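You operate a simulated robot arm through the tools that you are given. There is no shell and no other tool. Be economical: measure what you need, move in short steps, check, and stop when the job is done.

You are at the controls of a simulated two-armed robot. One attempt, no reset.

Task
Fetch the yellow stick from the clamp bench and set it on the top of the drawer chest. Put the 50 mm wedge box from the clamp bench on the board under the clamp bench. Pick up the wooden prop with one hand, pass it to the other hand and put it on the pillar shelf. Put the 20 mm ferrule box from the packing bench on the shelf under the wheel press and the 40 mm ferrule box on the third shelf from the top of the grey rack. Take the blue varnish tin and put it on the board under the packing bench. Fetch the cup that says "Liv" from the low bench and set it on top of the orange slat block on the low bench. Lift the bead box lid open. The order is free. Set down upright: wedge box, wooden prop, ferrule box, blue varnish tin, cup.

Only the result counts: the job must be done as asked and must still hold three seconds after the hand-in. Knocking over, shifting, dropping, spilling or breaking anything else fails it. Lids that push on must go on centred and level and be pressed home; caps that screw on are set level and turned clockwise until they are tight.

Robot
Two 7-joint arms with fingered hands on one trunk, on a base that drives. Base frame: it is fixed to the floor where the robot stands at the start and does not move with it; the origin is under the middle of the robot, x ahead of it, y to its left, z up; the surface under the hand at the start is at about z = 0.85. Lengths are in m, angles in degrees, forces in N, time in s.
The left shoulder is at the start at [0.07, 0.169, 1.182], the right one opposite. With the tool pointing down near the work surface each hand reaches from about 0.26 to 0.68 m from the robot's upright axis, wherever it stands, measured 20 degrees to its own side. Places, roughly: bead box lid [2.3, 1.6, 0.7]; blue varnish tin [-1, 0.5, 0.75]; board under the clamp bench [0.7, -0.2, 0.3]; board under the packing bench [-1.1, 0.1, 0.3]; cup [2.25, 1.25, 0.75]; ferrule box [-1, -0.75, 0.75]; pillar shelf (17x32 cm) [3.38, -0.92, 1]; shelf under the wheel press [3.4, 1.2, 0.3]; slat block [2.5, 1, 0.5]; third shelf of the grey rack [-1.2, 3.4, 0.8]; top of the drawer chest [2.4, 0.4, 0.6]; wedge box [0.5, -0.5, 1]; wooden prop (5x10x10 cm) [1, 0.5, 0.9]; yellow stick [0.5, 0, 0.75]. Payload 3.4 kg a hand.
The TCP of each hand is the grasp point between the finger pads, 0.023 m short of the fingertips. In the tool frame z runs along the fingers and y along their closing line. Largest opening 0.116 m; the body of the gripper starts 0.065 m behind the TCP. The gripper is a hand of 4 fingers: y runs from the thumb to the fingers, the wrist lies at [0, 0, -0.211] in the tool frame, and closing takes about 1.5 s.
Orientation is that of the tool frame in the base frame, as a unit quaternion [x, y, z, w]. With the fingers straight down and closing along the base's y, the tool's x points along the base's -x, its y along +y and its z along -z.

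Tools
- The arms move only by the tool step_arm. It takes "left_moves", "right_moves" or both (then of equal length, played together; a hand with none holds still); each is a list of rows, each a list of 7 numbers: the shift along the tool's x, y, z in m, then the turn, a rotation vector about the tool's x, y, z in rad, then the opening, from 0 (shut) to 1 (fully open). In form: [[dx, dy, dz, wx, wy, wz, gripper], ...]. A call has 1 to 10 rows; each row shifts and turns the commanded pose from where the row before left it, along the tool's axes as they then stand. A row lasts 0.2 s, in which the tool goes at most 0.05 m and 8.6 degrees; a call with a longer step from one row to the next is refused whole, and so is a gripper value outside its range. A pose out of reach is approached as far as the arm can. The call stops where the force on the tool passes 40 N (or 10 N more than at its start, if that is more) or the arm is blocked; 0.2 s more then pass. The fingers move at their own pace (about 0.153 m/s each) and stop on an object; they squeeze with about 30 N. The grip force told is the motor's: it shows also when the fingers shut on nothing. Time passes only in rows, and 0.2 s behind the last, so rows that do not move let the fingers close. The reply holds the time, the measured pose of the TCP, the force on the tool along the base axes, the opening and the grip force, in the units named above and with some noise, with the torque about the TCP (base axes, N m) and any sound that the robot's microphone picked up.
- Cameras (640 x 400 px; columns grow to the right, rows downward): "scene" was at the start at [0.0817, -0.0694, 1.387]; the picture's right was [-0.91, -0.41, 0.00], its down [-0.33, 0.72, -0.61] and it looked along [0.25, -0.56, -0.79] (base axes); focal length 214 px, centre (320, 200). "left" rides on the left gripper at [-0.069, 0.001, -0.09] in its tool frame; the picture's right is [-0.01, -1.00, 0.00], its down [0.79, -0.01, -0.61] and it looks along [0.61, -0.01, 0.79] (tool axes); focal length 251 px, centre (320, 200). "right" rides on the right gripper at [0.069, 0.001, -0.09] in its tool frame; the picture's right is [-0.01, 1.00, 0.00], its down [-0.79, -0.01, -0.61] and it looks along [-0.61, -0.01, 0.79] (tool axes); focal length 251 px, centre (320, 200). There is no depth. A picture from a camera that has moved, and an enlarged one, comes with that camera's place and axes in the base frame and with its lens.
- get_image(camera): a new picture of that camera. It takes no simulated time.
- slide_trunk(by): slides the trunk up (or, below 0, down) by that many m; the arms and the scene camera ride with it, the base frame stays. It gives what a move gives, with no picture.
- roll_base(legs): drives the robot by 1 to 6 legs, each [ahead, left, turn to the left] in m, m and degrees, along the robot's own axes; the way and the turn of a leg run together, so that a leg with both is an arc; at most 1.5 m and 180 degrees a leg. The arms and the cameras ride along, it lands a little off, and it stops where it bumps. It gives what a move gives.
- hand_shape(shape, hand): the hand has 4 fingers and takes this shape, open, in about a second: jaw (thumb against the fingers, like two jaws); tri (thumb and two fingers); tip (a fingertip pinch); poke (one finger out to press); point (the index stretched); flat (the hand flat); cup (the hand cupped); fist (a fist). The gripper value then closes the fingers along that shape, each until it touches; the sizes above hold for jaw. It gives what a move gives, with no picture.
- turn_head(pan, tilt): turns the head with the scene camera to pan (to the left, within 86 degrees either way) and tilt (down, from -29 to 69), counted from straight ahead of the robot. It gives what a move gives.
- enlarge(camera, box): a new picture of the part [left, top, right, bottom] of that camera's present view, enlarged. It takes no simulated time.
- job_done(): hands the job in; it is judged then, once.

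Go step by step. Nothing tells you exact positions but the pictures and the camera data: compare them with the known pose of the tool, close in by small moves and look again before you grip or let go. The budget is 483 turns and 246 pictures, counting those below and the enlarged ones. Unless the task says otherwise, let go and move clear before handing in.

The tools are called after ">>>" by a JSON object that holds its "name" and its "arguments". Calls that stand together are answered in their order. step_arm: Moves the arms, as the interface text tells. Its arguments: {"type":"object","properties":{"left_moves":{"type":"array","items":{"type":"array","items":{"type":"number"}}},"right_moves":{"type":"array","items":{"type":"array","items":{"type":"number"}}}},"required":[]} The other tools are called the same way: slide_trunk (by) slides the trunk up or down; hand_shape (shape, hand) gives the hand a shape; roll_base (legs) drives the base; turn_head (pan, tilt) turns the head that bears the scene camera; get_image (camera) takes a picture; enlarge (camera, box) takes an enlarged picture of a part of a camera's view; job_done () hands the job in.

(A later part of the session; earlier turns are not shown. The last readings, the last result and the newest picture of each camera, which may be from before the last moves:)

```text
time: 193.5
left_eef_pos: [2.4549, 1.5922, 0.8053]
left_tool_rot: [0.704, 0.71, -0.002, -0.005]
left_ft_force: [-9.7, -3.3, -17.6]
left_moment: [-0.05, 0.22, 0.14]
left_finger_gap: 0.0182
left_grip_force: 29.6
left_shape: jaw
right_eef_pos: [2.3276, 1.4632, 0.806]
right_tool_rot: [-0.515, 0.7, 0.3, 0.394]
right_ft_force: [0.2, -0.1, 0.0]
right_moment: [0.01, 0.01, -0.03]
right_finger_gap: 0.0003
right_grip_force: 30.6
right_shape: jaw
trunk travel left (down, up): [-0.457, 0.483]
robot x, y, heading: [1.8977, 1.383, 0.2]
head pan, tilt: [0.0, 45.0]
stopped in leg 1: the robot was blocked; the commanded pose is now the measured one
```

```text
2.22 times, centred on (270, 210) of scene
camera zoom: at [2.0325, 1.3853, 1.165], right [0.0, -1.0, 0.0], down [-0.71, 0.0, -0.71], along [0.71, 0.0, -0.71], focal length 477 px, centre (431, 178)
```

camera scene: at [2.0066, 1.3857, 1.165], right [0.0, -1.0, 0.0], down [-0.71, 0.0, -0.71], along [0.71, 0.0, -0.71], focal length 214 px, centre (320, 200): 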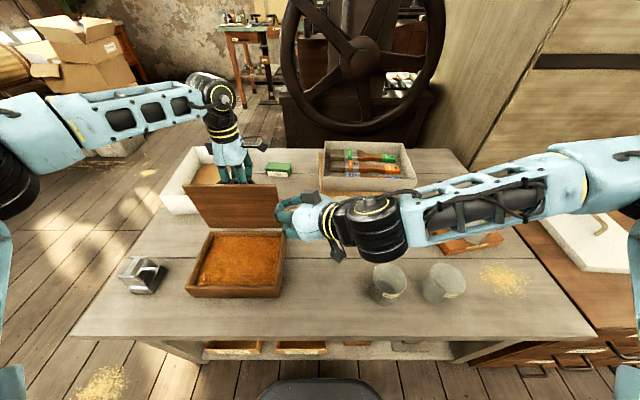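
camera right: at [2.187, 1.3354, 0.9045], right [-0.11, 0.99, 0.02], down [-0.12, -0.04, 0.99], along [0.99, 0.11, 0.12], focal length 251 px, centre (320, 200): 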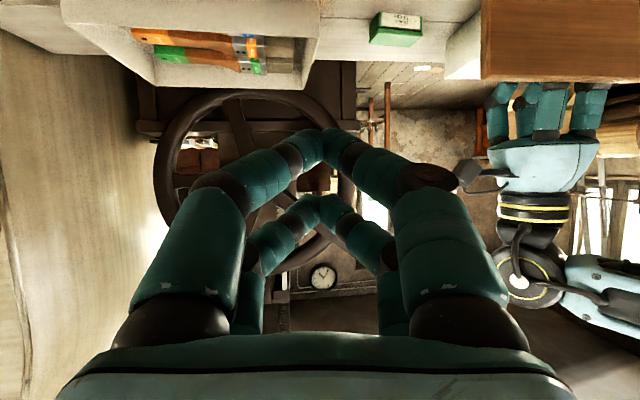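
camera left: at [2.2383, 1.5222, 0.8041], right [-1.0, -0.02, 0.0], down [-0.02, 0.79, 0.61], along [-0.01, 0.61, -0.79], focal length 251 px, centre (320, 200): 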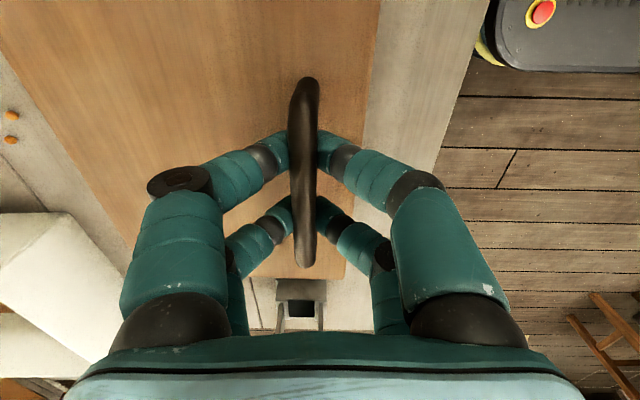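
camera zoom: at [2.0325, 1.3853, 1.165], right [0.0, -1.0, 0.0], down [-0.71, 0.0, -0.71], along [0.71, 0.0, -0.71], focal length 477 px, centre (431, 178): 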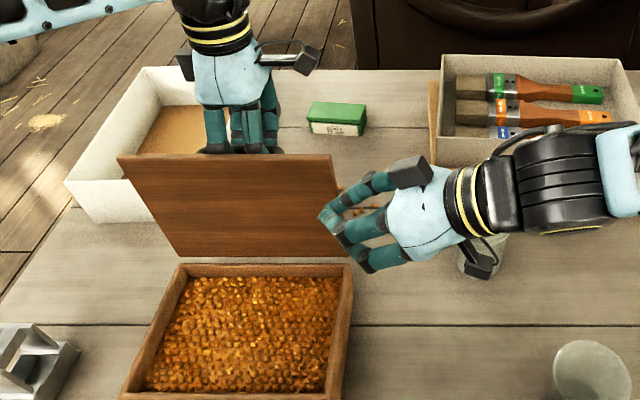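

>>> {"name": "step_arm", "arguments": {"left_moves": [[0, 0, 0, 0, 0, 0, 0.25], [0, 0, 0, 0, 0, 0, 0.3], [0, 0, -0.02, 0, 0, 0, 0.3], [0, 0, -0.04, 0, 0, 0, 0.3], [0, 0, -0.04, 0, 0, 0, 0.3], [0, 0, -0.04, 0, 0, 0, 0.3], [0, 0, 0, 0, 0, 0, 0.3]]}}

>>> {"name": "get_image", "arguments": {"camera": "scene"}}

```text
time: 195.1
left_eef_pos: [2.441, 1.5987, 0.9309]
left_tool_rot: [0.703, 0.711, 0.0, -0.002]
left_ft_force: [-0.7, 0.1, 0.3]
left_moment: [0.01, -0.01, 0.03]
left_finger_gap: 0.0133
left_grip_force: 30.1
left_shape: jaw
left hand out of reach, approached as far as the arm can: row 4, 5, 6
right_eef_pos: [2.329, 1.4636, 0.8056]
right_tool_rot: [-0.515, 0.701, 0.3, 0.392]
right_ft_force: [0.8, -0.1, 0.0]
right_moment: [-0.01, 0.02, 0.02]
right_finger_gap: 0.0
right_grip_force: 29.6
right_shape: jaw
trunk travel left (down, up): [-0.457, 0.483]
robot x, y, heading: [1.9009, 1.3843, -0.2]
head pan, tilt: [0.0, 45.0]
```

```text
148 pictures are left
camera scene: at [2.0336, 1.3851, 1.165], right [0.0, -1.0, 0.0], down [-0.71, 0.0, -0.71], along [0.71, 0.0, -0.71], focal length 214 px, centre (320, 200)
```

scene: 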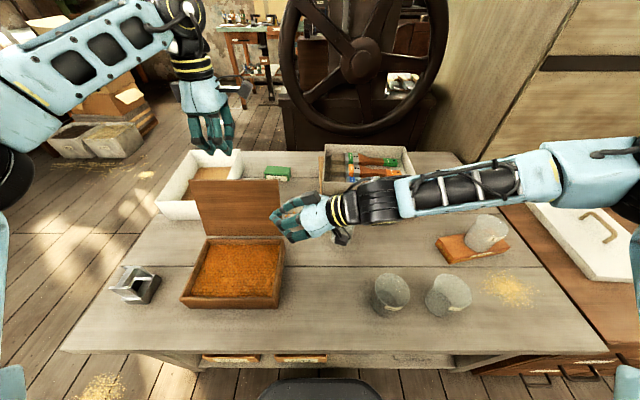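

The lid stands open by itself. I retreat the right hand and gently push the lid further from the front with the left hand.

>>> {"name": "step_arm", "arguments": {"right_moves": [[0, 0, -0.045, 0, 0, 0, 0], [0, 0, -0.045, 0, 0, 0, 0], [0, 0, -0.045, 0, 0, 0, 0], [0, 0, -0.045, 0, 0, 0, 0], [0, 0, -0.045, 0, 0, 0, 0]], "left_moves": [[0, -0.03, -0.02, 0, 0, 0, 0], [0, -0.04, 0, 0, 0, 0, 0], [0, -0.04, 0, 0, 0, 0, 0], [0, 0, 0, 0, 0, 0, 0], [0, 0, 0, 0, 0, 0, 0]]}}

>>> {"name": "get_image", "arguments": {"camera": "scene"}}

```text
time: 196.3
left_eef_pos: [2.328, 1.594, 0.9518]
left_tool_rot: [0.704, 0.711, 0.001, -0.001]
left_ft_force: [0.0, -0.2, 0.4]
left_moment: [0.03, 0.0, 0.05]
left_finger_gap: 0.013
left_grip_force: 30.5
left_shape: jaw
right_eef_pos: [2.2721, 1.2751, 0.9193]
right_tool_rot: [-0.515, 0.7, 0.301, 0.393]
right_ft_force: [-0.1, 0.2, 0.2]
right_moment: [-0.01, -0.03, -0.02]
right_finger_gap: 0.0003
right_grip_force: 30.3
right_shape: jaw
trunk travel left (down, up): [-0.457, 0.483]
robot x, y, heading: [1.9027, 1.3823, -0.0]
head pan, tilt: [0.0, 45.0]
```

```text
147 pictures are left
camera scene: at [2.0316, 1.3842, 1.1652], right [0.0, -1.0, 0.0], down [-0.71, 0.0, -0.71], along [0.71, 0.0, -0.71], focal length 214 px, centre (320, 200)
```

scene: 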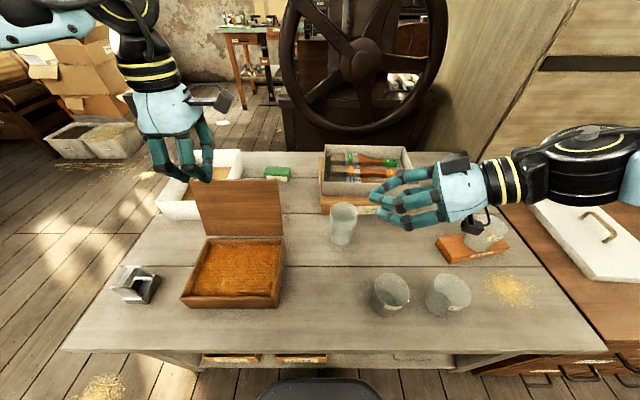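

>>> {"name": "step_arm", "arguments": {"left_moves": [[0, -0.015, 0.04, 0, 0, 0, 0], [0, 0, 0.04, 0, 0, 0, 0], [0, 0, 0.035, 0, 0, 0, 0], [0, 0, 0, 0, 0, 0, 0]]}}

>>> {"name": "enlarge", "arguments": {"camera": "scene", "box": [110, 80, 350, 260]}}

>>> {"name": "get_image", "arguments": {"camera": "left"}}

```text
time: 197.3
left_eef_pos: [2.3148, 1.5931, 0.8335]
left_tool_rot: [0.704, 0.711, 0.0, -0.003]
left_ft_force: [-0.5, 0.3, -0.9]
left_moment: [-0.02, 0.05, 0.0]
left_finger_gap: 0.0132
left_grip_force: 30.2
left_shape: jaw
right_eef_pos: [2.2742, 1.2763, 0.9194]
right_tool_rot: [-0.516, 0.7, 0.301, 0.392]
right_ft_force: [0.0, 0.6, -0.5]
right_moment: [-0.02, -0.01, 0.02]
right_finger_gap: 0.0
right_grip_force: 29.4
right_shape: jaw
trunk travel left (down, up): [-0.457, 0.483]
robot x, y, heading: [1.9015, 1.3832, -0.1]
head pan, tilt: [0.0, 45.0]
```

```text
2.22 times, centred on (230, 170) of scene
camera zoom: at [2.033, 1.3849, 1.1651], right [0.0, -1.0, 0.0], down [-0.71, 0.0, -0.71], along [0.71, 0.0, -0.71], focal length 477 px, centre (520, 267)
```

zoom: 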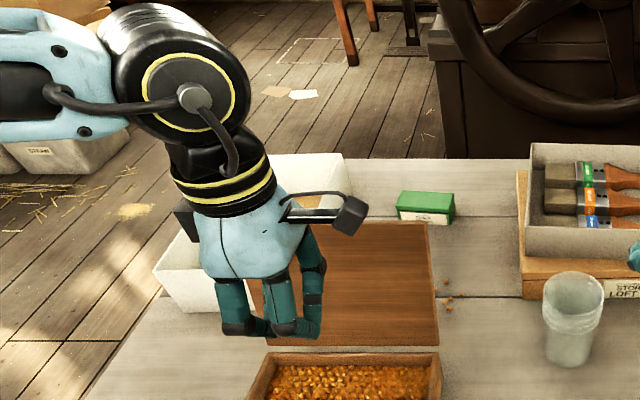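

```text
145 pictures are left
camera left: at [2.3142, 1.5245, 0.9219], right [-1.0, -0.02, 0.0], down [-0.01, 0.79, 0.61], along [-0.01, 0.61, -0.79], focal length 251 px, centre (320, 200)
```

left: 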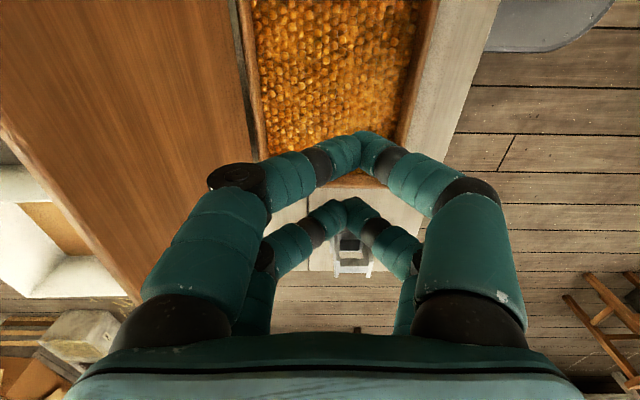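

>>> {"name": "step_arm", "arguments": {"left_moves": [[0, 0.02, 0, 0, 0, 0, 0], [0, 0.02, 0, 0, 0, 0, 0], [0, 0.015, 0, 0, 0, 0, 0], [0, 0, 0, 0, 0, 0, 0]]}}

>>> {"name": "get_image", "arguments": {"camera": "left"}}

```text
time: 198.3
left_eef_pos: [2.3695, 1.596, 0.835]
left_tool_rot: [0.704, 0.71, 0.0, -0.003]
left_ft_force: [-1.0, -0.1, -0.1]
left_moment: [-0.02, 0.01, -0.07]
left_finger_gap: 0.0132
left_grip_force: 30.0
left_shape: jaw
right_eef_pos: [2.2754, 1.2778, 0.9206]
right_tool_rot: [-0.515, 0.701, 0.3, 0.393]
right_ft_force: [0.6, 0.1, -0.4]
right_moment: [-0.01, -0.03, 0.01]
right_finger_gap: 0.0
right_grip_force: 29.9
right_shape: jaw
trunk travel left (down, up): [-0.457, 0.483]
robot x, y, heading: [1.9031, 1.3862, 0.1]
head pan, tilt: [0.0, 45.0]
```

```text
144 pictures are left
camera left: at [2.3686, 1.5264, 0.9227], right [-1.0, -0.02, 0.0], down [-0.01, 0.79, 0.61], along [-0.01, 0.61, -0.79], focal length 251 px, centre (320, 200)
```

left: 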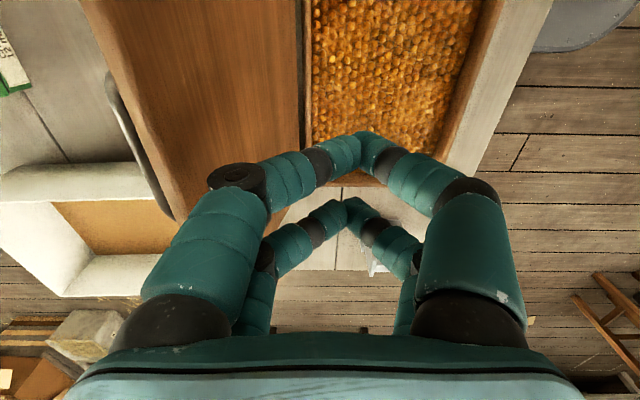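

The lid leans back past vertical (~110°) on its own. I back off, raise, and turn round toward the prop.

>>> {"name": "step_arm", "arguments": {"left_moves": [[0, -0.03, 0, 0, 0, 0, 0], [0, -0.03, -0.03, 0, 0, 0, 0], [0, 0, -0.05, 0, 0, 0, 0.5], [0, 0, -0.05, 0, 0, 0, 1], [0, 0, -0.03, 0, 0, 0, 1]]}}

>>> {"name": "get_image", "arguments": {"camera": "scene"}}

>>> {"name": "roll_base", "arguments": {"legs": [[-0.27, 0, 0]]}}

>>> {"name": "slide_trunk", "arguments": {"by": 0.33}}

```text
time: 199.5
left_eef_pos: [2.3103, 1.5948, 0.9961]
left_tool_rot: [0.704, 0.71, 0.001, -0.002]
left_ft_force: [-2.0, -0.2, 0.4]
left_moment: [0.0, -0.04, 0.0]
left_finger_gap: 0.1162
left_grip_force: 0.0
left_shape: jaw
right_eef_pos: [2.2742, 1.2763, 0.9193]
right_tool_rot: [-0.515, 0.701, 0.3, 0.393]
right_ft_force: [0.9, -0.6, -0.4]
right_moment: [0.03, -0.03, -0.01]
right_finger_gap: 0.0001
right_grip_force: 29.9
right_shape: jaw
trunk travel left (down, up): [-0.457, 0.483]
robot x, y, heading: [1.8995, 1.3894, 0.1]
head pan, tilt: [0.0, 45.0]
```

```text
143 pictures are left
camera scene: at [2.0331, 1.3847, 1.165], right [0.0, -1.0, 0.0], down [-0.71, 0.0, -0.71], along [0.71, 0.0, -0.71], focal length 214 px, centre (320, 200)
```

scene: 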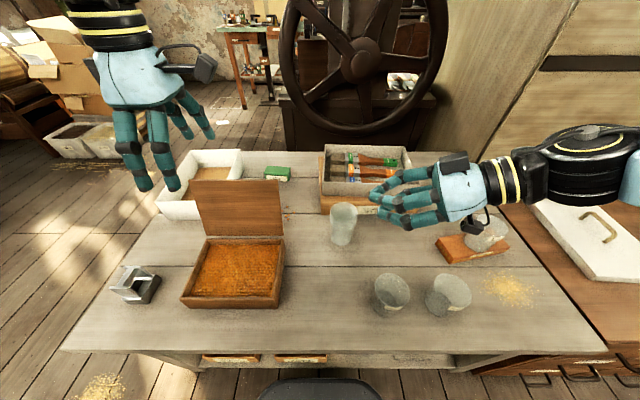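

```text
time: 201.4
left_eef_pos: [2.0403, 1.5952, 0.9956]
left_tool_rot: [0.705, 0.71, -0.001, -0.002]
left_ft_force: [-0.5, -0.4, -0.1]
left_moment: [0.01, -0.01, 0.07]
left_finger_gap: 0.116
left_grip_force: 0.1
left_shape: jaw
right_eef_pos: [2.004, 1.2752, 0.9196]
right_tool_rot: [-0.514, 0.701, 0.3, 0.393]
right_ft_force: [-0.2, -0.4, 0.0]
right_moment: [0.01, -0.02, -0.02]
right_finger_gap: 0.0
right_grip_force: 30.0
right_shape: jaw
trunk travel left (down, up): [-0.457, 0.483]
robot x, y, heading: [1.634, 1.386, 0.0]
head pan, tilt: [0.0, 45.0]
```

```text
time: 204.7
left_eef_pos: [2.0408, 1.5937, 1.325]
left_tool_rot: [0.705, 0.71, 0.0, -0.003]
left_ft_force: [0.8, 0.3, 0.0]
left_moment: [0.02, -0.02, -0.01]
left_finger_gap: 0.1159
left_grip_force: 0.1
left_shape: jaw
right_eef_pos: [2.0051, 1.276, 1.2479]
right_tool_rot: [-0.514, 0.702, 0.298, 0.393]
right_ft_force: [-0.1, -0.6, 0.9]
right_moment: [-0.02, 0.03, 0.03]
right_finger_gap: 0.0
right_grip_force: 29.7
right_shape: jaw
trunk travel left (down, up): [-0.787, 0.153]
robot x, y, heading: [1.6322, 1.3876, -0.2]
head pan, tilt: [0.0, 45.0]
```

>>> {"name": "roll_base", "arguments": {"legs": [[0, 0, 90], [0, 0, 90]]}}

>>> {"name": "turn_head", "arguments": {"pan": 30, "tilt": 40}}

>>> {"name": "get_image", "arguments": {"camera": "scene"}}

```text
time: 212.8
left_eef_pos: [1.224, 1.1735, 1.3252]
left_tool_rot: [0.712, -0.702, 0.003, -0.001]
left_ft_force: [0.0, 0.6, 0.5]
left_moment: [0.01, -0.01, 0.0]
left_finger_gap: 0.116
left_grip_force: 0.0
left_shape: jaw
right_eef_pos: [1.2574, 1.4933, 1.2487]
right_tool_rot: [0.7, 0.516, -0.392, 0.301]
right_ft_force: [-0.4, -0.3, -0.5]
right_moment: [0.0, 0.0, -0.01]
right_finger_gap: 0.0
right_grip_force: 30.2
right_shape: jaw
trunk travel left (down, up): [-0.787, 0.153]
robot x, y, heading: [1.6325, 1.3896, -179.6]
head pan, tilt: [0.0, 45.0]
```

```text
time: 213.7
left_eef_pos: [1.2229, 1.1742, 1.3245]
left_tool_rot: [0.711, -0.703, 0.003, 0.0]
left_ft_force: [0.3, -0.2, 1.2]
left_moment: [0.01, 0.0, -0.01]
left_finger_gap: 0.1159
left_grip_force: 0.0
left_shape: jaw
right_eef_pos: [1.2574, 1.4936, 1.2489]
right_tool_rot: [0.7, 0.516, -0.392, 0.3]
right_ft_force: [-0.1, 0.2, 0.7]
right_moment: [-0.03, -0.02, 0.02]
right_finger_gap: 0.0001
right_grip_force: 30.4
right_shape: jaw
trunk travel left (down, up): [-0.787, 0.153]
robot x, y, heading: [1.6298, 1.3865, -179.7]
head pan, tilt: [30.0, 40.0]
```

```text
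142 pictures are left
camera scene: at [1.5087, 1.3414, 1.5023], right [-0.5, 0.86, 0.0], down [0.56, 0.32, -0.77], along [-0.66, -0.39, -0.64], focal length 214 px, centre (320, 200)
```

scene: 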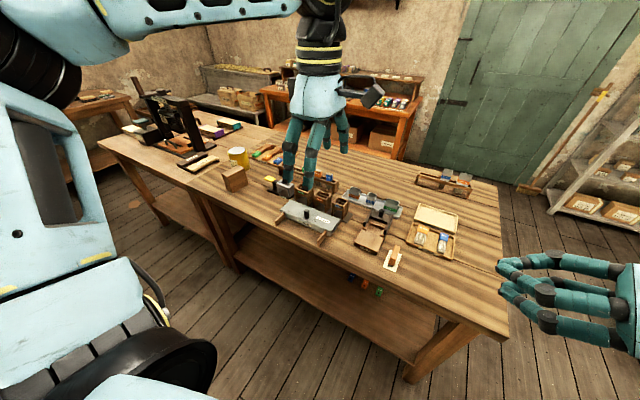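

>>> {"name": "roll_base", "arguments": {"legs": [[0, 0.98, 0], [0.15, 0, 0]]}}

>>> {"name": "turn_head", "arguments": {"pan": -10, "tilt": 50}}

>>> {"name": "get_image", "arguments": {"camera": "scene"}}

```text
time: 219.8
left_eef_pos: [1.0754, 0.1885, 1.3269]
left_tool_rot: [0.708, -0.706, 0.002, -0.001]
left_ft_force: [0.2, -0.5, 0.8]
left_moment: [-0.02, 0.04, 0.01]
left_finger_gap: 0.116
left_grip_force: 0.1
left_shape: jaw
right_eef_pos: [1.1141, 0.5089, 1.2502]
right_tool_rot: [0.701, 0.513, -0.395, 0.298]
right_ft_force: [0.0, 0.7, -0.1]
right_moment: [0.03, 0.01, 0.01]
right_finger_gap: 0.0
right_grip_force: 30.1
right_shape: jaw
trunk travel left (down, up): [-0.787, 0.153]
robot x, y, heading: [1.4859, 0.3952, 179.6]
head pan, tilt: [30.0, 40.0]
```

```text
time: 220.9
left_eef_pos: [1.0735, 0.1883, 1.3262]
left_tool_rot: [0.708, -0.706, 0.003, 0.0]
left_ft_force: [0.0, -0.6, -0.1]
left_moment: [-0.04, 0.0, 0.0]
left_finger_gap: 0.116
left_grip_force: 0.1
left_shape: jaw
right_eef_pos: [1.1114, 0.5078, 1.2497]
right_tool_rot: [0.702, 0.514, -0.393, 0.299]
right_ft_force: [0.2, 0.9, -0.4]
right_moment: [0.01, -0.04, -0.01]
right_finger_gap: 0.0
right_grip_force: 30.4
right_shape: jaw
trunk travel left (down, up): [-0.787, 0.153]
robot x, y, heading: [1.4881, 0.3987, 180.0]
head pan, tilt: [-10.0, 50.0]
```

```text
141 pictures are left
camera scene: at [1.3585, 0.4096, 1.4882], right [0.18, 0.98, 0.0], down [0.75, -0.14, -0.64], along [-0.63, 0.11, -0.77], focal length 214 px, centre (320, 200)
```

scene: 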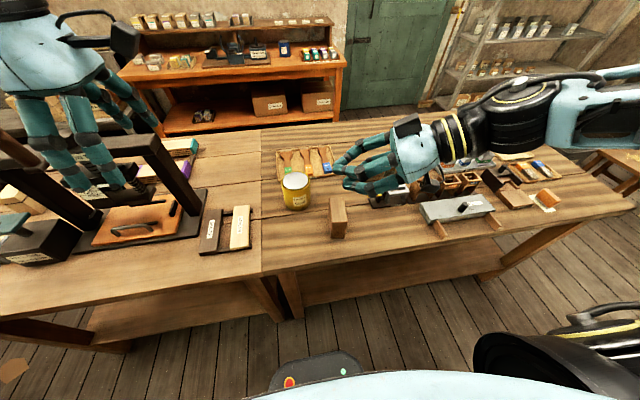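

>>> {"name": "enlarge", "arguments": {"camera": "scene", "box": [250, 150, 430, 260]}}

```text
3.56 times, centred on (340, 205) of scene
camera zoom: at [1.3585, 0.4096, 1.4882], right [0.18, 0.98, 0.0], down [0.75, -0.14, -0.64], along [-0.63, 0.11, -0.77], focal length 763 px, centre (249, 182)
```

zoom: 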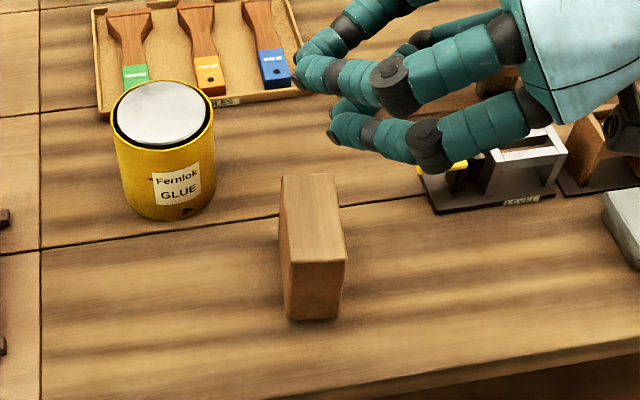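

The prop is at about [0.966, 0.535], thin along y. Plan: left hand picks it top-down at its far half, right hand takes its near half with a tilted grip. First I re-orient the hands and shift the base.

>>> {"name": "step_arm", "arguments": {"left_moves": [[0, 0, 0, 0, 0, -0.146, 1], [0, 0, 0, 0, 0, -0.146, 1], [0, 0, 0, 0, 0, -0.146, 1], [0, 0, 0, 0, 0, -0.146, 1], [0, 0, 0, 0, 0, -0.146, 1], [0, 0, 0, 0, 0, -0.146, 1], [0, 0, 0, 0, 0, -0.146, 1], [0, 0, 0, 0, 0, -0.146, 1], [0, 0, 0, 0, 0, -0.146, 1], [0, 0, 0, 0, 0, -0.146, 1]], "right_moves": [[0, 0, -0.04, 0.125, -0.003, 0.074, 0], [0, 0, -0.04, 0.125, -0.003, 0.074, 1], [0, 0, -0.02, 0.125, -0.003, 0.074, 1], [0, 0, 0, 0.125, -0.003, 0.074, 1], [0, 0, 0, 0.125, -0.003, 0.074, 1], [0, 0, 0, 0.125, -0.003, 0.074, 1], [0, 0, 0, 0.125, -0.003, 0.074, 1], [0, 0, 0, 0.125, -0.003, 0.074, 1], [0, 0, 0, 0, 0, 0, 1], [0, 0, 0, 0, 0, 0, 1]]}}

>>> {"name": "roll_base", "arguments": {"legs": [[0, -0.3, 0]]}}

>>> {"name": "get_image", "arguments": {"camera": "left"}}

>>> {"name": "get_image", "arguments": {"camera": "scene"}}

```text
time: 223.1
left_eef_pos: [1.0732, 0.1896, 1.3264]
left_tool_rot: [0.999, -0.051, 0.001, 0.001]
left_ft_force: [-0.4, -0.1, 0.0]
left_moment: [-0.02, 0.02, 0.01]
left_finger_gap: 0.116
left_grip_force: 0.0
left_shape: jaw
right_eef_pos: [1.0877, 0.6115, 1.3592]
right_tool_rot: [0.867, 0.044, -0.495, 0.035]
right_ft_force: [0.6, 0.4, -0.2]
right_moment: [0.0, -0.01, 0.04]
right_finger_gap: 0.1158
right_grip_force: 0.1
right_shape: jaw
right hand out of reach, approached as far as the arm can: row 3, 4, 5, 6, 7, 8
trunk travel left (down, up): [-0.787, 0.153]
robot x, y, heading: [1.4819, 0.3948, 179.5]
head pan, tilt: [-10.0, 50.0]
```

```text
time: 225.1
left_eef_pos: [1.0739, 0.4908, 1.3247]
left_tool_rot: [0.998, -0.057, 0.002, 0.0]
left_ft_force: [-0.3, -0.6, 0.3]
left_moment: [0.01, 0.01, -0.01]
left_finger_gap: 0.1158
left_grip_force: 0.0
left_shape: jaw
right_eef_pos: [1.0923, 0.9121, 1.36]
right_tool_rot: [0.868, 0.04, -0.495, 0.031]
right_ft_force: [0.6, -0.1, -0.1]
right_moment: [0.01, 0.02, 0.01]
right_finger_gap: 0.1161
right_grip_force: 0.0
right_shape: jaw
trunk travel left (down, up): [-0.787, 0.153]
robot x, y, heading: [1.4873, 0.6998, 179.3]
head pan, tilt: [-10.0, 50.0]
```

```text
139 pictures are left
camera left: at [1.0031, 0.4966, 1.4134], right [0.1, 0.99, 0.0], down [0.79, -0.08, 0.61], along [0.61, -0.06, -0.79], focal length 251 px, centre (320, 200)
```

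left: 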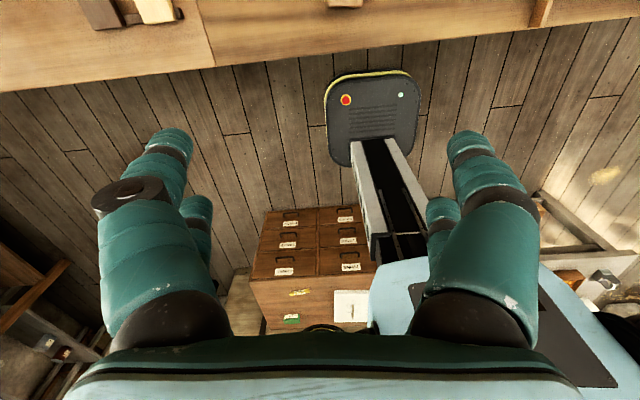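

```text
138 pictures are left
camera scene: at [1.3604, 0.7083, 1.4882], right [0.18, 0.98, 0.0], down [0.75, -0.14, -0.64], along [-0.63, 0.12, -0.77], focal length 214 px, centre (320, 200)
```

scene: 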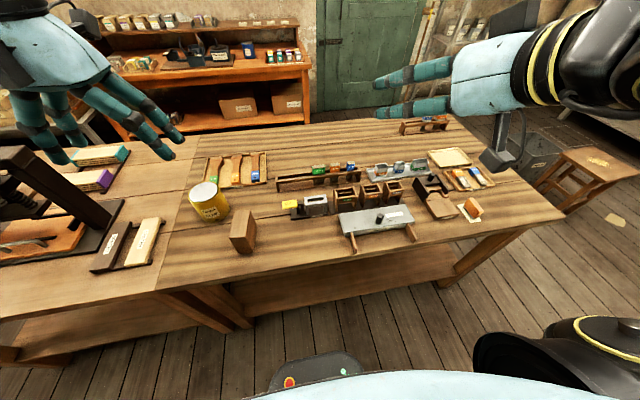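

>>> {"name": "step_arm", "arguments": {"left_moves": [[-0.045, -0.011, 0, 0, 0, 0, 1], [-0.045, -0.011, 0, 0, 0, 0, 1], [-0.044, -0.01, 0, 0, 0, 0, 1], [0, 0, 0, 0, 0, 0, 1]]}}

>>> {"name": "slide_trunk", "arguments": {"by": -0.27}}

>>> {"name": "get_image", "arguments": {"camera": "left"}}

>>> {"name": "get_image", "arguments": {"camera": "scene"}}

```text
time: 226.1
left_eef_pos: [0.9861, 0.5129, 1.3158]
left_tool_rot: [0.998, -0.055, 0.001, 0.001]
left_ft_force: [0.2, -0.3, 0.9]
left_moment: [-0.02, 0.0, 0.0]
left_finger_gap: 0.116
left_grip_force: 0.0
left_shape: jaw
left hand out of reach, approached as far as the arm can: row 2, 3
right_eef_pos: [1.0939, 0.9144, 1.3584]
right_tool_rot: [0.867, 0.039, -0.495, 0.032]
right_ft_force: [-0.4, -0.2, -1.0]
right_moment: [0.01, 0.06, -0.05]
right_finger_gap: 0.1158
right_grip_force: 0.1
right_shape: jaw
trunk travel left (down, up): [-0.787, 0.153]
robot x, y, heading: [1.4837, 0.6931, 179.5]
head pan, tilt: [-10.0, 50.0]
```

```text
time: 228.9
left_eef_pos: [0.9839, 0.5129, 1.0462]
left_tool_rot: [0.998, -0.057, 0.002, 0.001]
left_ft_force: [-0.4, -0.2, -0.5]
left_moment: [0.0, -0.02, 0.02]
left_finger_gap: 0.1159
left_grip_force: 0.1
left_shape: jaw
right_eef_pos: [1.0926, 0.9136, 1.0882]
right_tool_rot: [0.867, 0.04, -0.495, 0.032]
right_ft_force: [0.2, 0.7, -0.2]
right_moment: [-0.02, 0.01, 0.01]
right_finger_gap: 0.1159
right_grip_force: 0.0
right_shape: jaw
trunk travel left (down, up): [-0.517, 0.423]
robot x, y, heading: [1.4813, 0.6966, 179.3]
head pan, tilt: [-10.0, 50.0]
```

```text
137 pictures are left
camera left: at [0.9137, 0.52, 1.1334], right [0.1, 0.99, 0.0], down [0.79, -0.08, 0.61], along [0.61, -0.07, -0.79], focal length 251 px, centre (320, 200)
```

left: 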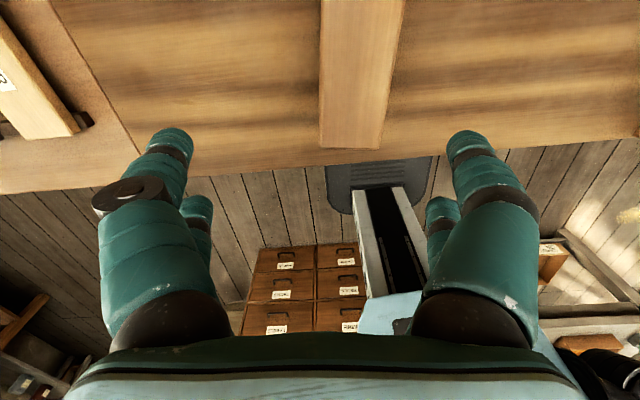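

```text
136 pictures are left
camera scene: at [1.3605, 0.7109, 1.2182], right [0.18, 0.98, 0.0], down [0.75, -0.14, -0.64], along [-0.63, 0.12, -0.77], focal length 214 px, centre (320, 200)
```

scene: 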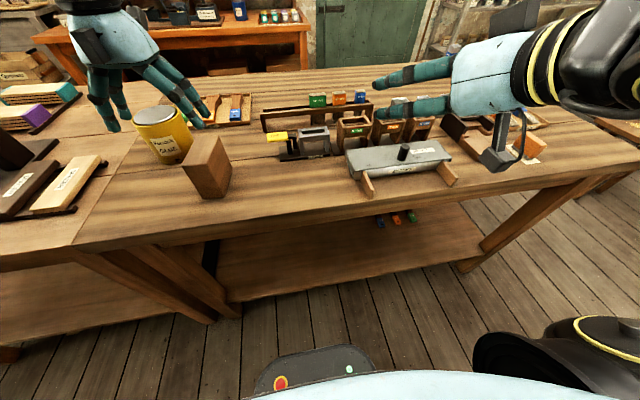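

>>> {"name": "roll_base", "arguments": {"legs": [[0.04, -0.02, 0]]}}

>>> {"name": "get_image", "arguments": {"camera": "left"}}

```text
time: 229.8
left_eef_pos: [0.944, 0.5329, 1.0458]
left_tool_rot: [0.998, -0.057, 0.002, 0.001]
left_ft_force: [0.7, 0.2, 0.9]
left_moment: [-0.03, -0.01, 0.02]
left_finger_gap: 0.116
left_grip_force: 0.0
left_shape: jaw
right_eef_pos: [1.0534, 0.9352, 1.0885]
right_tool_rot: [0.868, 0.039, -0.495, 0.032]
right_ft_force: [-0.3, 0.9, 0.2]
right_moment: [-0.02, -0.02, -0.02]
right_finger_gap: 0.116
right_grip_force: 0.0
right_shape: jaw
trunk travel left (down, up): [-0.517, 0.423]
robot x, y, heading: [1.4477, 0.7174, 179.4]
head pan, tilt: [-10.0, 50.0]
```

```text
135 pictures are left
camera left: at [0.8741, 0.5404, 1.1335], right [0.1, 0.99, 0.0], down [0.79, -0.08, 0.61], along [0.61, -0.07, -0.79], focal length 251 px, centre (320, 200)
```

left: 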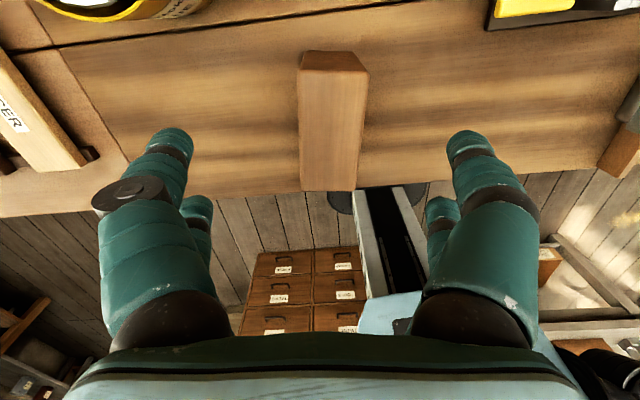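

>>> {"name": "step_arm", "arguments": {"left_moves": [[-0.003, -0.008, 0.03, 0, 0, 0, 1], [0, 0, 0.03, 0, 0, 0, 1], [0, 0, 0.03, 0, 0, 0, 1], [0, 0, 0.034, 0, 0, 0, 1], [0, 0, 0, 0, 0, 0, 1]]}}

>>> {"name": "get_image", "arguments": {"camera": "left"}}

```text
time: 231.0
left_eef_pos: [0.9407, 0.5418, 0.9215]
left_tool_rot: [0.998, -0.056, 0.001, 0.001]
left_ft_force: [0.1, -0.2, 0.1]
left_moment: [-0.02, -0.05, 0.03]
left_finger_gap: 0.1158
left_grip_force: 0.0
left_shape: jaw
right_eef_pos: [1.0529, 0.9355, 1.0885]
right_tool_rot: [0.868, 0.04, -0.494, 0.032]
right_ft_force: [-0.3, -0.7, -0.9]
right_moment: [-0.01, -0.01, 0.02]
right_finger_gap: 0.1162
right_grip_force: 0.1
right_shape: jaw
trunk travel left (down, up): [-0.517, 0.423]
robot x, y, heading: [1.4484, 0.7178, 179.5]
head pan, tilt: [-10.0, 50.0]
```

```text
134 pictures are left
camera left: at [0.8706, 0.5485, 1.0102], right [0.1, 0.99, 0.0], down [0.79, -0.08, 0.61], along [0.61, -0.06, -0.79], focal length 251 px, centre (320, 200)
```

left: 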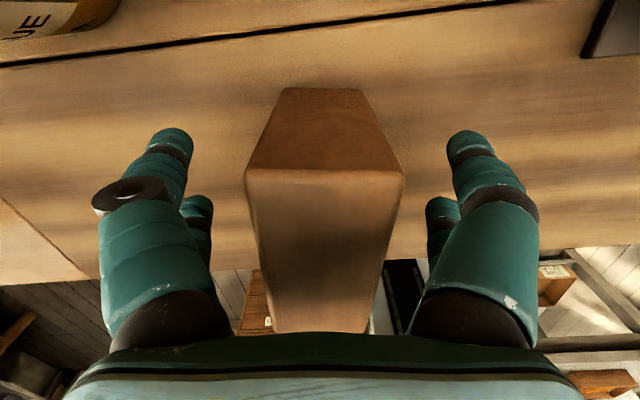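

Well straddled. Close and lift.

>>> {"name": "step_arm", "arguments": {"left_moves": [[0, 0, 0, 0, 0, 0, 0.5], [0, 0, 0, 0, 0, 0, 0], [0, 0, 0, 0, 0, 0, 0], [0, 0, 0, 0, 0, 0, 0], [0, 0, 0, 0, 0, 0, 0], [0, 0, 0, 0, 0, 0, 0], [0, 0, -0.03, 0, 0, 0, 0], [0, 0, -0.05, 0, 0, 0, 0], [0, 0, -0.05, 0, 0, 0, 0], [0, 0, 0, 0, 0, 0, 0]]}}

>>> {"name": "get_image", "arguments": {"camera": "left"}}

```text
time: 233.2
left_eef_pos: [0.9485, 0.5363, 1.0467]
left_tool_rot: [0.998, -0.056, 0.001, 0.0]
left_ft_force: [-0.3, 1.0, -3.2]
left_moment: [0.01, 0.02, -0.01]
left_finger_gap: 0.0436
left_grip_force: 30.2
left_shape: jaw
left hand out of reach, approached as far as the arm can: row 9
right_eef_pos: [1.0521, 0.9345, 1.0891]
right_tool_rot: [0.868, 0.04, -0.494, 0.033]
right_ft_force: [-0.3, -1.2, 0.6]
right_moment: [0.01, -0.01, -0.01]
right_finger_gap: 0.1158
right_grip_force: 0.1
right_shape: jaw
trunk travel left (down, up): [-0.517, 0.423]
robot x, y, heading: [1.4488, 0.7136, 179.4]
head pan, tilt: [-10.0, 50.0]
```

```text
133 pictures are left
camera left: at [0.8775, 0.5428, 1.1357], right [0.1, 0.99, 0.0], down [0.79, -0.08, 0.61], along [0.61, -0.06, -0.79], focal length 251 px, centre (320, 200)
```

left: 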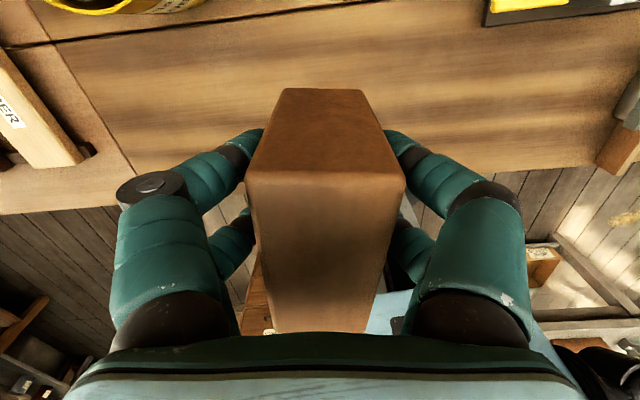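

Prop is held by the left hand. I back off from the bench, then prepare the right hand to be horizontal for the hand-over.

>>> {"name": "roll_base", "arguments": {"legs": [[-0.28, 0, 0]]}}

>>> {"name": "step_arm", "arguments": {"left_moves": [[0, 0, 0.04, 0, 0, 0, 0], [0, 0, 0.04, 0, 0, 0, 0], [0, 0, 0.04, 0, 0, 0, 0], [0, 0.03, 0.03, 0, 0, 0, 0], [0, 0.0, 0, 0, 0, 0, 0], [0, 0, 0, 0, 0, 0, 0]], "right_moves": [[0, 0, 0, 0, -0.13, 0, 1], [0, 0, 0, 0, -0.13, 0, 1], [0, 0, 0, 0, -0.13, 0, 1], [0, 0, 0, 0, -0.13, 0, 1], [0, 0, 0, 0, 0, 0, 1], [0, 0, 0, 0, 0, 0, 1]]}}

>>> {"name": "turn_head", "arguments": {"pan": 0, "tilt": 45}}

>>> {"name": "get_image", "arguments": {"camera": "scene"}}

```text
time: 235.1
left_eef_pos: [1.2246, 0.5333, 1.0478]
left_tool_rot: [0.998, -0.055, 0.002, 0.001]
left_ft_force: [1.1, -0.2, -2.1]
left_moment: [0.03, 0.07, -0.03]
left_finger_gap: 0.0437
left_grip_force: 30.2
left_shape: jaw
right_eef_pos: [1.3279, 0.9305, 1.0888]
right_tool_rot: [0.868, 0.041, -0.494, 0.033]
right_ft_force: [0.1, -0.1, 0.2]
right_moment: [0.0, 0.01, -0.01]
right_finger_gap: 0.1159
right_grip_force: 0.1
right_shape: jaw
trunk travel left (down, up): [-0.517, 0.423]
robot x, y, heading: [1.7222, 0.7134, 179.6]
head pan, tilt: [-10.0, 50.0]
```

```text
time: 236.5
left_eef_pos: [1.2195, 0.5027, 0.8987]
left_tool_rot: [0.998, -0.056, 0.001, 0.001]
left_ft_force: [-0.5, -0.5, -2.4]
left_moment: [0.01, 0.04, 0.01]
left_finger_gap: 0.0434
left_grip_force: 30.0
left_shape: jaw
right_eef_pos: [1.2978, 0.9336, 1.131]
right_tool_rot: [0.797, 0.036, -0.602, 0.037]
right_ft_force: [0.4, -0.1, 0.7]
right_moment: [0.0, 0.0, -0.02]
right_finger_gap: 0.116
right_grip_force: 0.0
right_shape: jaw
right hand out of reach, approached as far as the arm can: row 1, 2, 3, 4
trunk travel left (down, up): [-0.517, 0.423]
robot x, y, heading: [1.7249, 0.7163, 179.3]
head pan, tilt: [-10.0, 50.0]
```

```text
time: 237.2
left_eef_pos: [1.2194, 0.5013, 0.8993]
left_tool_rot: [0.998, -0.056, 0.002, 0.001]
left_ft_force: [-0.2, 1.6, -3.1]
left_moment: [0.0, 0.07, 0.01]
left_finger_gap: 0.0434
left_grip_force: 30.1
left_shape: jaw
right_eef_pos: [1.2976, 0.9341, 1.1325]
right_tool_rot: [0.796, 0.037, -0.602, 0.038]
right_ft_force: [0.2, -0.2, -0.3]
right_moment: [0.0, -0.01, 0.0]
right_finger_gap: 0.1159
right_grip_force: 0.0
right_shape: jaw
trunk travel left (down, up): [-0.517, 0.423]
robot x, y, heading: [1.7244, 0.7107, 179.3]
head pan, tilt: [0.0, 45.0]
```

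```text
132 pictures are left
camera scene: at [1.5905, 0.7148, 1.225], right [0.01, 1.0, 0.0], down [0.71, -0.01, -0.71], along [-0.71, 0.01, -0.71], focal length 214 px, centre (320, 200)
```

scene: 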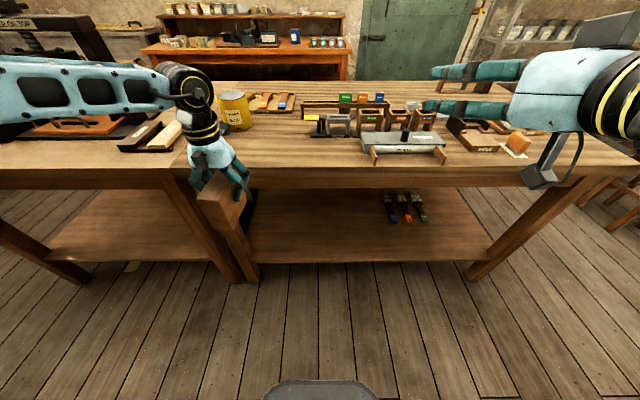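

>>> {"name": "step_arm", "arguments": {"left_moves": [[-0.02, -0.04, 0, 0, 0, 0, 0], [-0.02, -0.04, 0, 0, 0, 0, 0], [-0.02, -0.04, 0, 0, 0, 0, 0], [-0.02, -0.03, 0, 0, 0, 0, 0], [0, 0, 0, 0, 0, 0, 0], [0, 0, 0, 0, 0, 0, 0]], "right_moves": [[0.04, 0, 0, 0, 0, 0, 1], [0.04, 0, 0, 0, 0, 0, 1], [0.04, 0, 0, 0, 0, 0, 1], [0.04, 0, 0, 0, 0, 0, 1], [0.04, 0, 0, 0, 0, 0, 1], [0, 0, 0, 0, 0, 0, 1]]}}

>>> {"name": "get_image", "arguments": {"camera": "right"}}

>>> {"name": "get_image", "arguments": {"camera": "scene"}}

```text
time: 238.6
left_eef_pos: [1.2231, 0.5848, 0.8957]
left_tool_rot: [0.998, -0.056, 0.001, 0.0]
left_ft_force: [-0.6, 0.1, -2.2]
left_moment: [0.0, 0.06, -0.01]
left_finger_gap: 0.0434
left_grip_force: 30.1
left_shape: jaw
left hand out of reach, approached as far as the arm can: row 2, 3, 4
right_eef_pos: [1.2303, 0.9449, 1.0295]
right_tool_rot: [0.796, 0.037, -0.603, 0.038]
right_ft_force: [-0.1, -1.1, -0.2]
right_moment: [0.0, -0.02, 0.0]
right_finger_gap: 0.1158
right_grip_force: 0.1
right_shape: jaw
right hand out of reach, approached as far as the arm can: row 1, 2, 3, 4, 5
trunk travel left (down, up): [-0.517, 0.423]
robot x, y, heading: [1.7258, 0.7119, 179.7]
head pan, tilt: [0.0, 45.0]
```

```text
131 pictures are left
camera right: at [1.3339, 0.9542, 0.9881], right [0.1, -0.99, 0.03], down [0.36, 0.06, 0.93], along [-0.93, -0.09, 0.37], focal length 251 px, centre (320, 200)
```

right: 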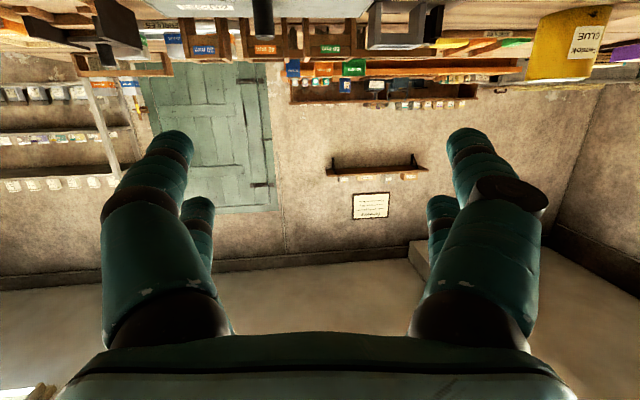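

```text
130 pictures are left
camera scene: at [1.5908, 0.7145, 1.225], right [0.01, 1.0, 0.0], down [0.71, -0.01, -0.71], along [-0.71, 0.01, -0.71], focal length 214 px, centre (320, 200)
```

scene: 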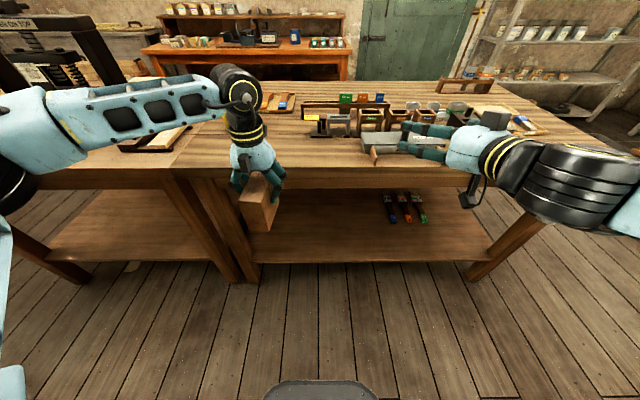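

>>> {"name": "step_arm", "arguments": {"left_moves": [[0, 0, 0, 0, 0, -0.145, 0], [0, 0, 0, 0, 0, -0.145, 0], [0, 0, 0, 0, 0, -0.145, 0], [0, 0, 0, 0, 0, -0.145, 0], [0, 0, 0, 0, 0, -0.145, 0], [0, 0, 0, 0, 0, -0.145, 0], [0, 0, 0, 0, 0, 0, 0]], "right_moves": [[0, 0, -0.02, -0.14, 0.002, -0.039, 1], [0, 0, -0.02, -0.14, 0.002, -0.039, 1], [0, 0, -0.02, -0.14, 0.002, -0.039, 1], [0, 0, 0, -0.14, 0.002, -0.039, 1], [0, 0, 0, -0.14, 0.002, -0.039, 1], [0, 0, 0, -0.14, 0.002, -0.039, 1], [0, 0, 0, 0, 0, 0, 1]]}}

>>> {"name": "get_image", "arguments": {"camera": "scene"}}

>>> {"name": "get_image", "arguments": {"camera": "right"}}

```text
time: 240.2
left_eef_pos: [1.2236, 0.584, 0.8957]
left_tool_rot: [0.928, 0.371, 0.001, 0.002]
left_ft_force: [-1.5, 0.2, -2.3]
left_moment: [-0.03, 0.06, 0.01]
left_finger_gap: 0.0433
left_grip_force: 29.9
left_shape: jaw
right_eef_pos: [1.2782, 0.9594, 1.05]
right_tool_rot: [0.705, 0.369, -0.531, 0.291]
right_ft_force: [-0.8, 0.1, 0.1]
right_moment: [0.01, -0.02, -0.01]
right_finger_gap: 0.116
right_grip_force: 0.1
right_shape: jaw
right hand out of reach, approached as far as the arm can: row 1
trunk travel left (down, up): [-0.517, 0.423]
robot x, y, heading: [1.7205, 0.7128, 179.4]
head pan, tilt: [0.0, 45.0]
```

```text
129 pictures are left
camera scene: at [1.5907, 0.7146, 1.225], right [0.01, 1.0, 0.0], down [0.71, -0.01, -0.71], along [-0.71, 0.01, -0.71], focal length 214 px, centre (320, 200)
```

scene: 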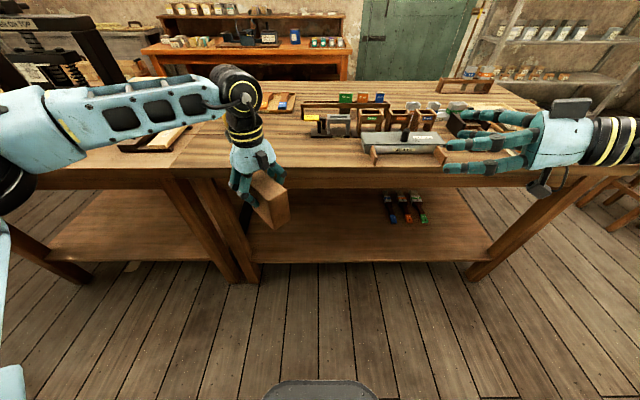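

```text
128 pictures are left
camera right: at [1.3376, 1.0457, 1.0074], right [0.83, -0.56, 0.03], down [0.19, 0.32, 0.93], along [-0.53, -0.76, 0.37], focal length 251 px, centre (320, 200)
```

right: 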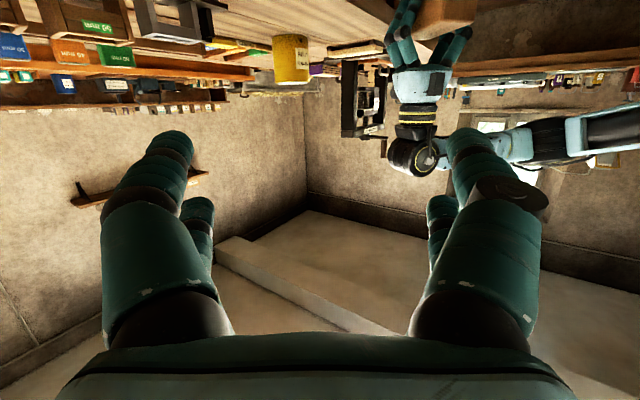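

>>> {"name": "step_arm", "arguments": {"right_moves": [[0, 0, 0, 0.106, 0, 0.03, 1], [0, 0, 0, 0.106, 0, 0.03, 1], [0.0159, 0.0329, 0.0233, 0, 0, 0, 1], [0.0159, 0.0329, 0.0233, 0, 0, 0, 1], [0.0159, 0.0329, 0.0233, 0, 0, 0, 1], [0.0159, 0.0329, 0.0233, 0, 0, 0, 1], [0.0159, 0.0329, 0.0233, 0, 0, 0, 1], [0, 0, 0, 0, 0, 0, 1]]}}

>>> {"name": "get_image", "arguments": {"camera": "right"}}

>>> {"name": "get_image", "arguments": {"camera": "scene"}}

```text
time: 242.0
left_eef_pos: [1.2233, 0.585, 0.8947]
left_tool_rot: [0.929, 0.37, 0.001, 0.002]
left_ft_force: [-0.8, 0.0, -3.2]
left_moment: [-0.04, 0.03, -0.03]
left_finger_gap: 0.0433
left_grip_force: 30.7
left_shape: jaw
right_eef_pos: [1.2728, 0.7824, 0.9516]
right_tool_rot: [0.743, 0.289, -0.558, 0.23]
right_ft_force: [0.3, 0.7, -0.3]
right_moment: [0.0, 0.0, 0.01]
right_finger_gap: 0.1159
right_grip_force: 0.0
right_shape: jaw
right hand out of reach, approached as far as the arm can: row 4, 5, 6, 7
trunk travel left (down, up): [-0.517, 0.423]
robot x, y, heading: [1.719, 0.7111, 179.6]
head pan, tilt: [0.0, 45.0]
```

```text
127 pictures are left
camera right: at [1.3504, 0.8535, 0.9094], right [0.69, -0.73, 0.03], down [0.25, 0.27, 0.93], along [-0.68, -0.63, 0.37], focal length 251 px, centre (320, 200)
```

right: 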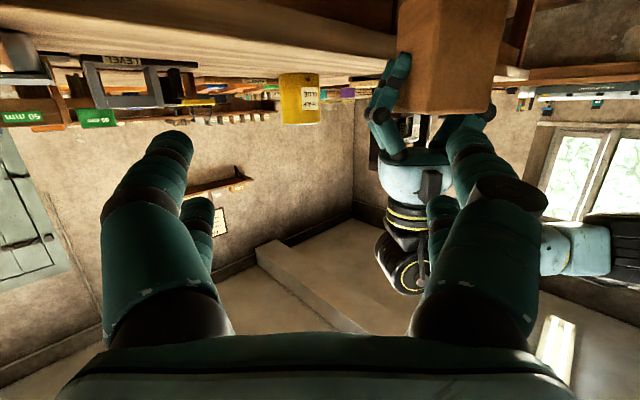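

```text
126 pictures are left
camera scene: at [1.5907, 0.7154, 1.225], right [0.01, 1.0, 0.0], down [0.71, -0.01, -0.71], along [-0.71, 0.01, -0.71], focal length 214 px, centre (320, 200)
```

scene: 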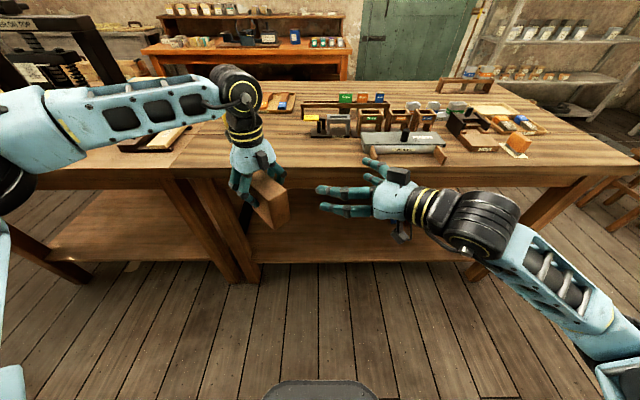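

>>> {"name": "step_arm", "arguments": {"right_moves": [[0.015, 0.03, 0, 0, 0, 0, 1], [0.015, 0.03, 0, 0, 0, 0, 1], [0.015, 0.03, 0, 0, 0, 0, 1], [0, 0.015, 0, 0, 0, 0, 1], [0, 0, 0, 0, 0, 0, 1]]}}

>>> {"name": "get_image", "arguments": {"camera": "right"}}

```text
time: 243.2
left_eef_pos: [1.2221, 0.5846, 0.8948]
left_tool_rot: [0.929, 0.37, 0.002, 0.001]
left_ft_force: [-0.2, -0.5, -2.4]
left_moment: [-0.06, 0.01, 0.04]
left_finger_gap: 0.0434
left_grip_force: 29.8
left_shape: jaw
right_eef_pos: [1.3053, 0.6989, 0.9028]
right_tool_rot: [0.741, 0.29, -0.56, 0.231]
right_ft_force: [1.1, 0.9, 0.1]
right_moment: [-0.02, -0.01, 0.0]
right_finger_gap: 0.1161
right_grip_force: 0.2
right_shape: jaw
right hand out of reach, approached as far as the arm can: row 1, 2, 3, 4
trunk travel left (down, up): [-0.517, 0.423]
robot x, y, heading: [1.7207, 0.7174, 179.3]
head pan, tilt: [0.0, 45.0]
```

```text
125 pictures are left
camera right: at [1.3826, 0.7708, 0.8608], right [0.69, -0.72, 0.03], down [0.25, 0.27, 0.93], along [-0.68, -0.63, 0.37], focal length 251 px, centre (320, 200)
```

right: 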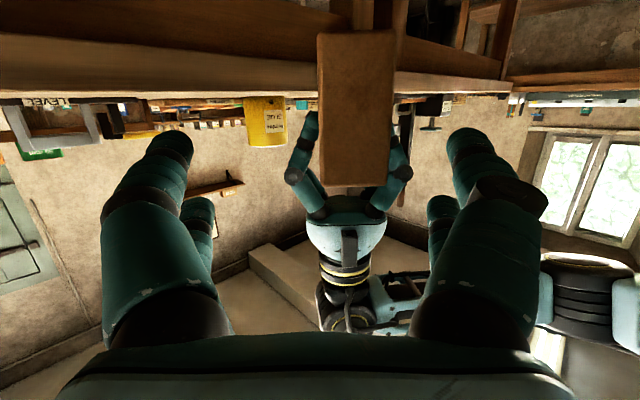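

>>> {"name": "step_arm", "arguments": {"right_moves": [[0.012, 0.025, 0.01, 0, 0, 0, 1], [0, 0, 0.025, 0, 0, 0, 1], [0, 0, 0.025, 0, 0, 0, 1], [0, 0, 0, 0, 0, 0, 1]]}}

>>> {"name": "get_image", "arguments": {"camera": "right"}}

>>> {"name": "enlarge", "arguments": {"camera": "scene", "box": [200, 120, 400, 270]}}

```text
time: 244.2
left_eef_pos: [1.2229, 0.5845, 0.8957]
left_tool_rot: [0.929, 0.371, 0.001, 0.002]
left_ft_force: [0.7, 0.2, -1.8]
left_moment: [-0.07, 0.06, 0.01]
left_finger_gap: 0.0435
left_grip_force: 29.9
left_shape: jaw
right_eef_pos: [1.277, 0.6846, 0.8861]
right_tool_rot: [0.743, 0.289, -0.558, 0.231]
right_ft_force: [0.1, -0.7, 0.4]
right_moment: [0.02, 0.02, 0.04]
right_finger_gap: 0.1159
right_grip_force: 0.0
right_shape: jaw
right hand out of reach, approached as far as the arm can: row 1, 2
trunk travel left (down, up): [-0.517, 0.423]
robot x, y, heading: [1.7207, 0.7138, 179.5]
head pan, tilt: [0.0, 45.0]
```

```text
124 pictures are left
camera right: at [1.3537, 0.7559, 0.8445], right [0.68, -0.73, 0.03], down [0.25, 0.27, 0.93], along [-0.68, -0.63, 0.37], focal length 251 px, centre (320, 200)
```

right: 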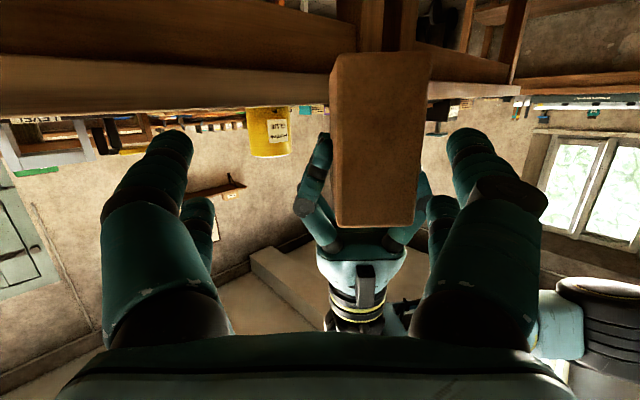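

```text
2.67 times, centred on (300, 195) of scene
camera zoom: at [1.5904, 0.7155, 1.225], right [0.01, 1.0, 0.0], down [0.71, -0.01, -0.71], along [-0.71, 0.01, -0.71], focal length 572 px, centre (373, 213)
```

zoom: 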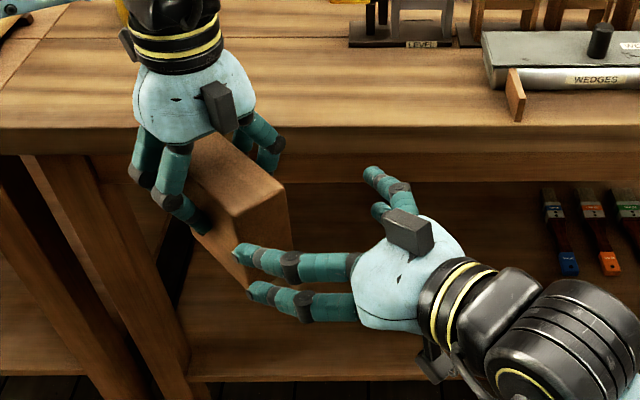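

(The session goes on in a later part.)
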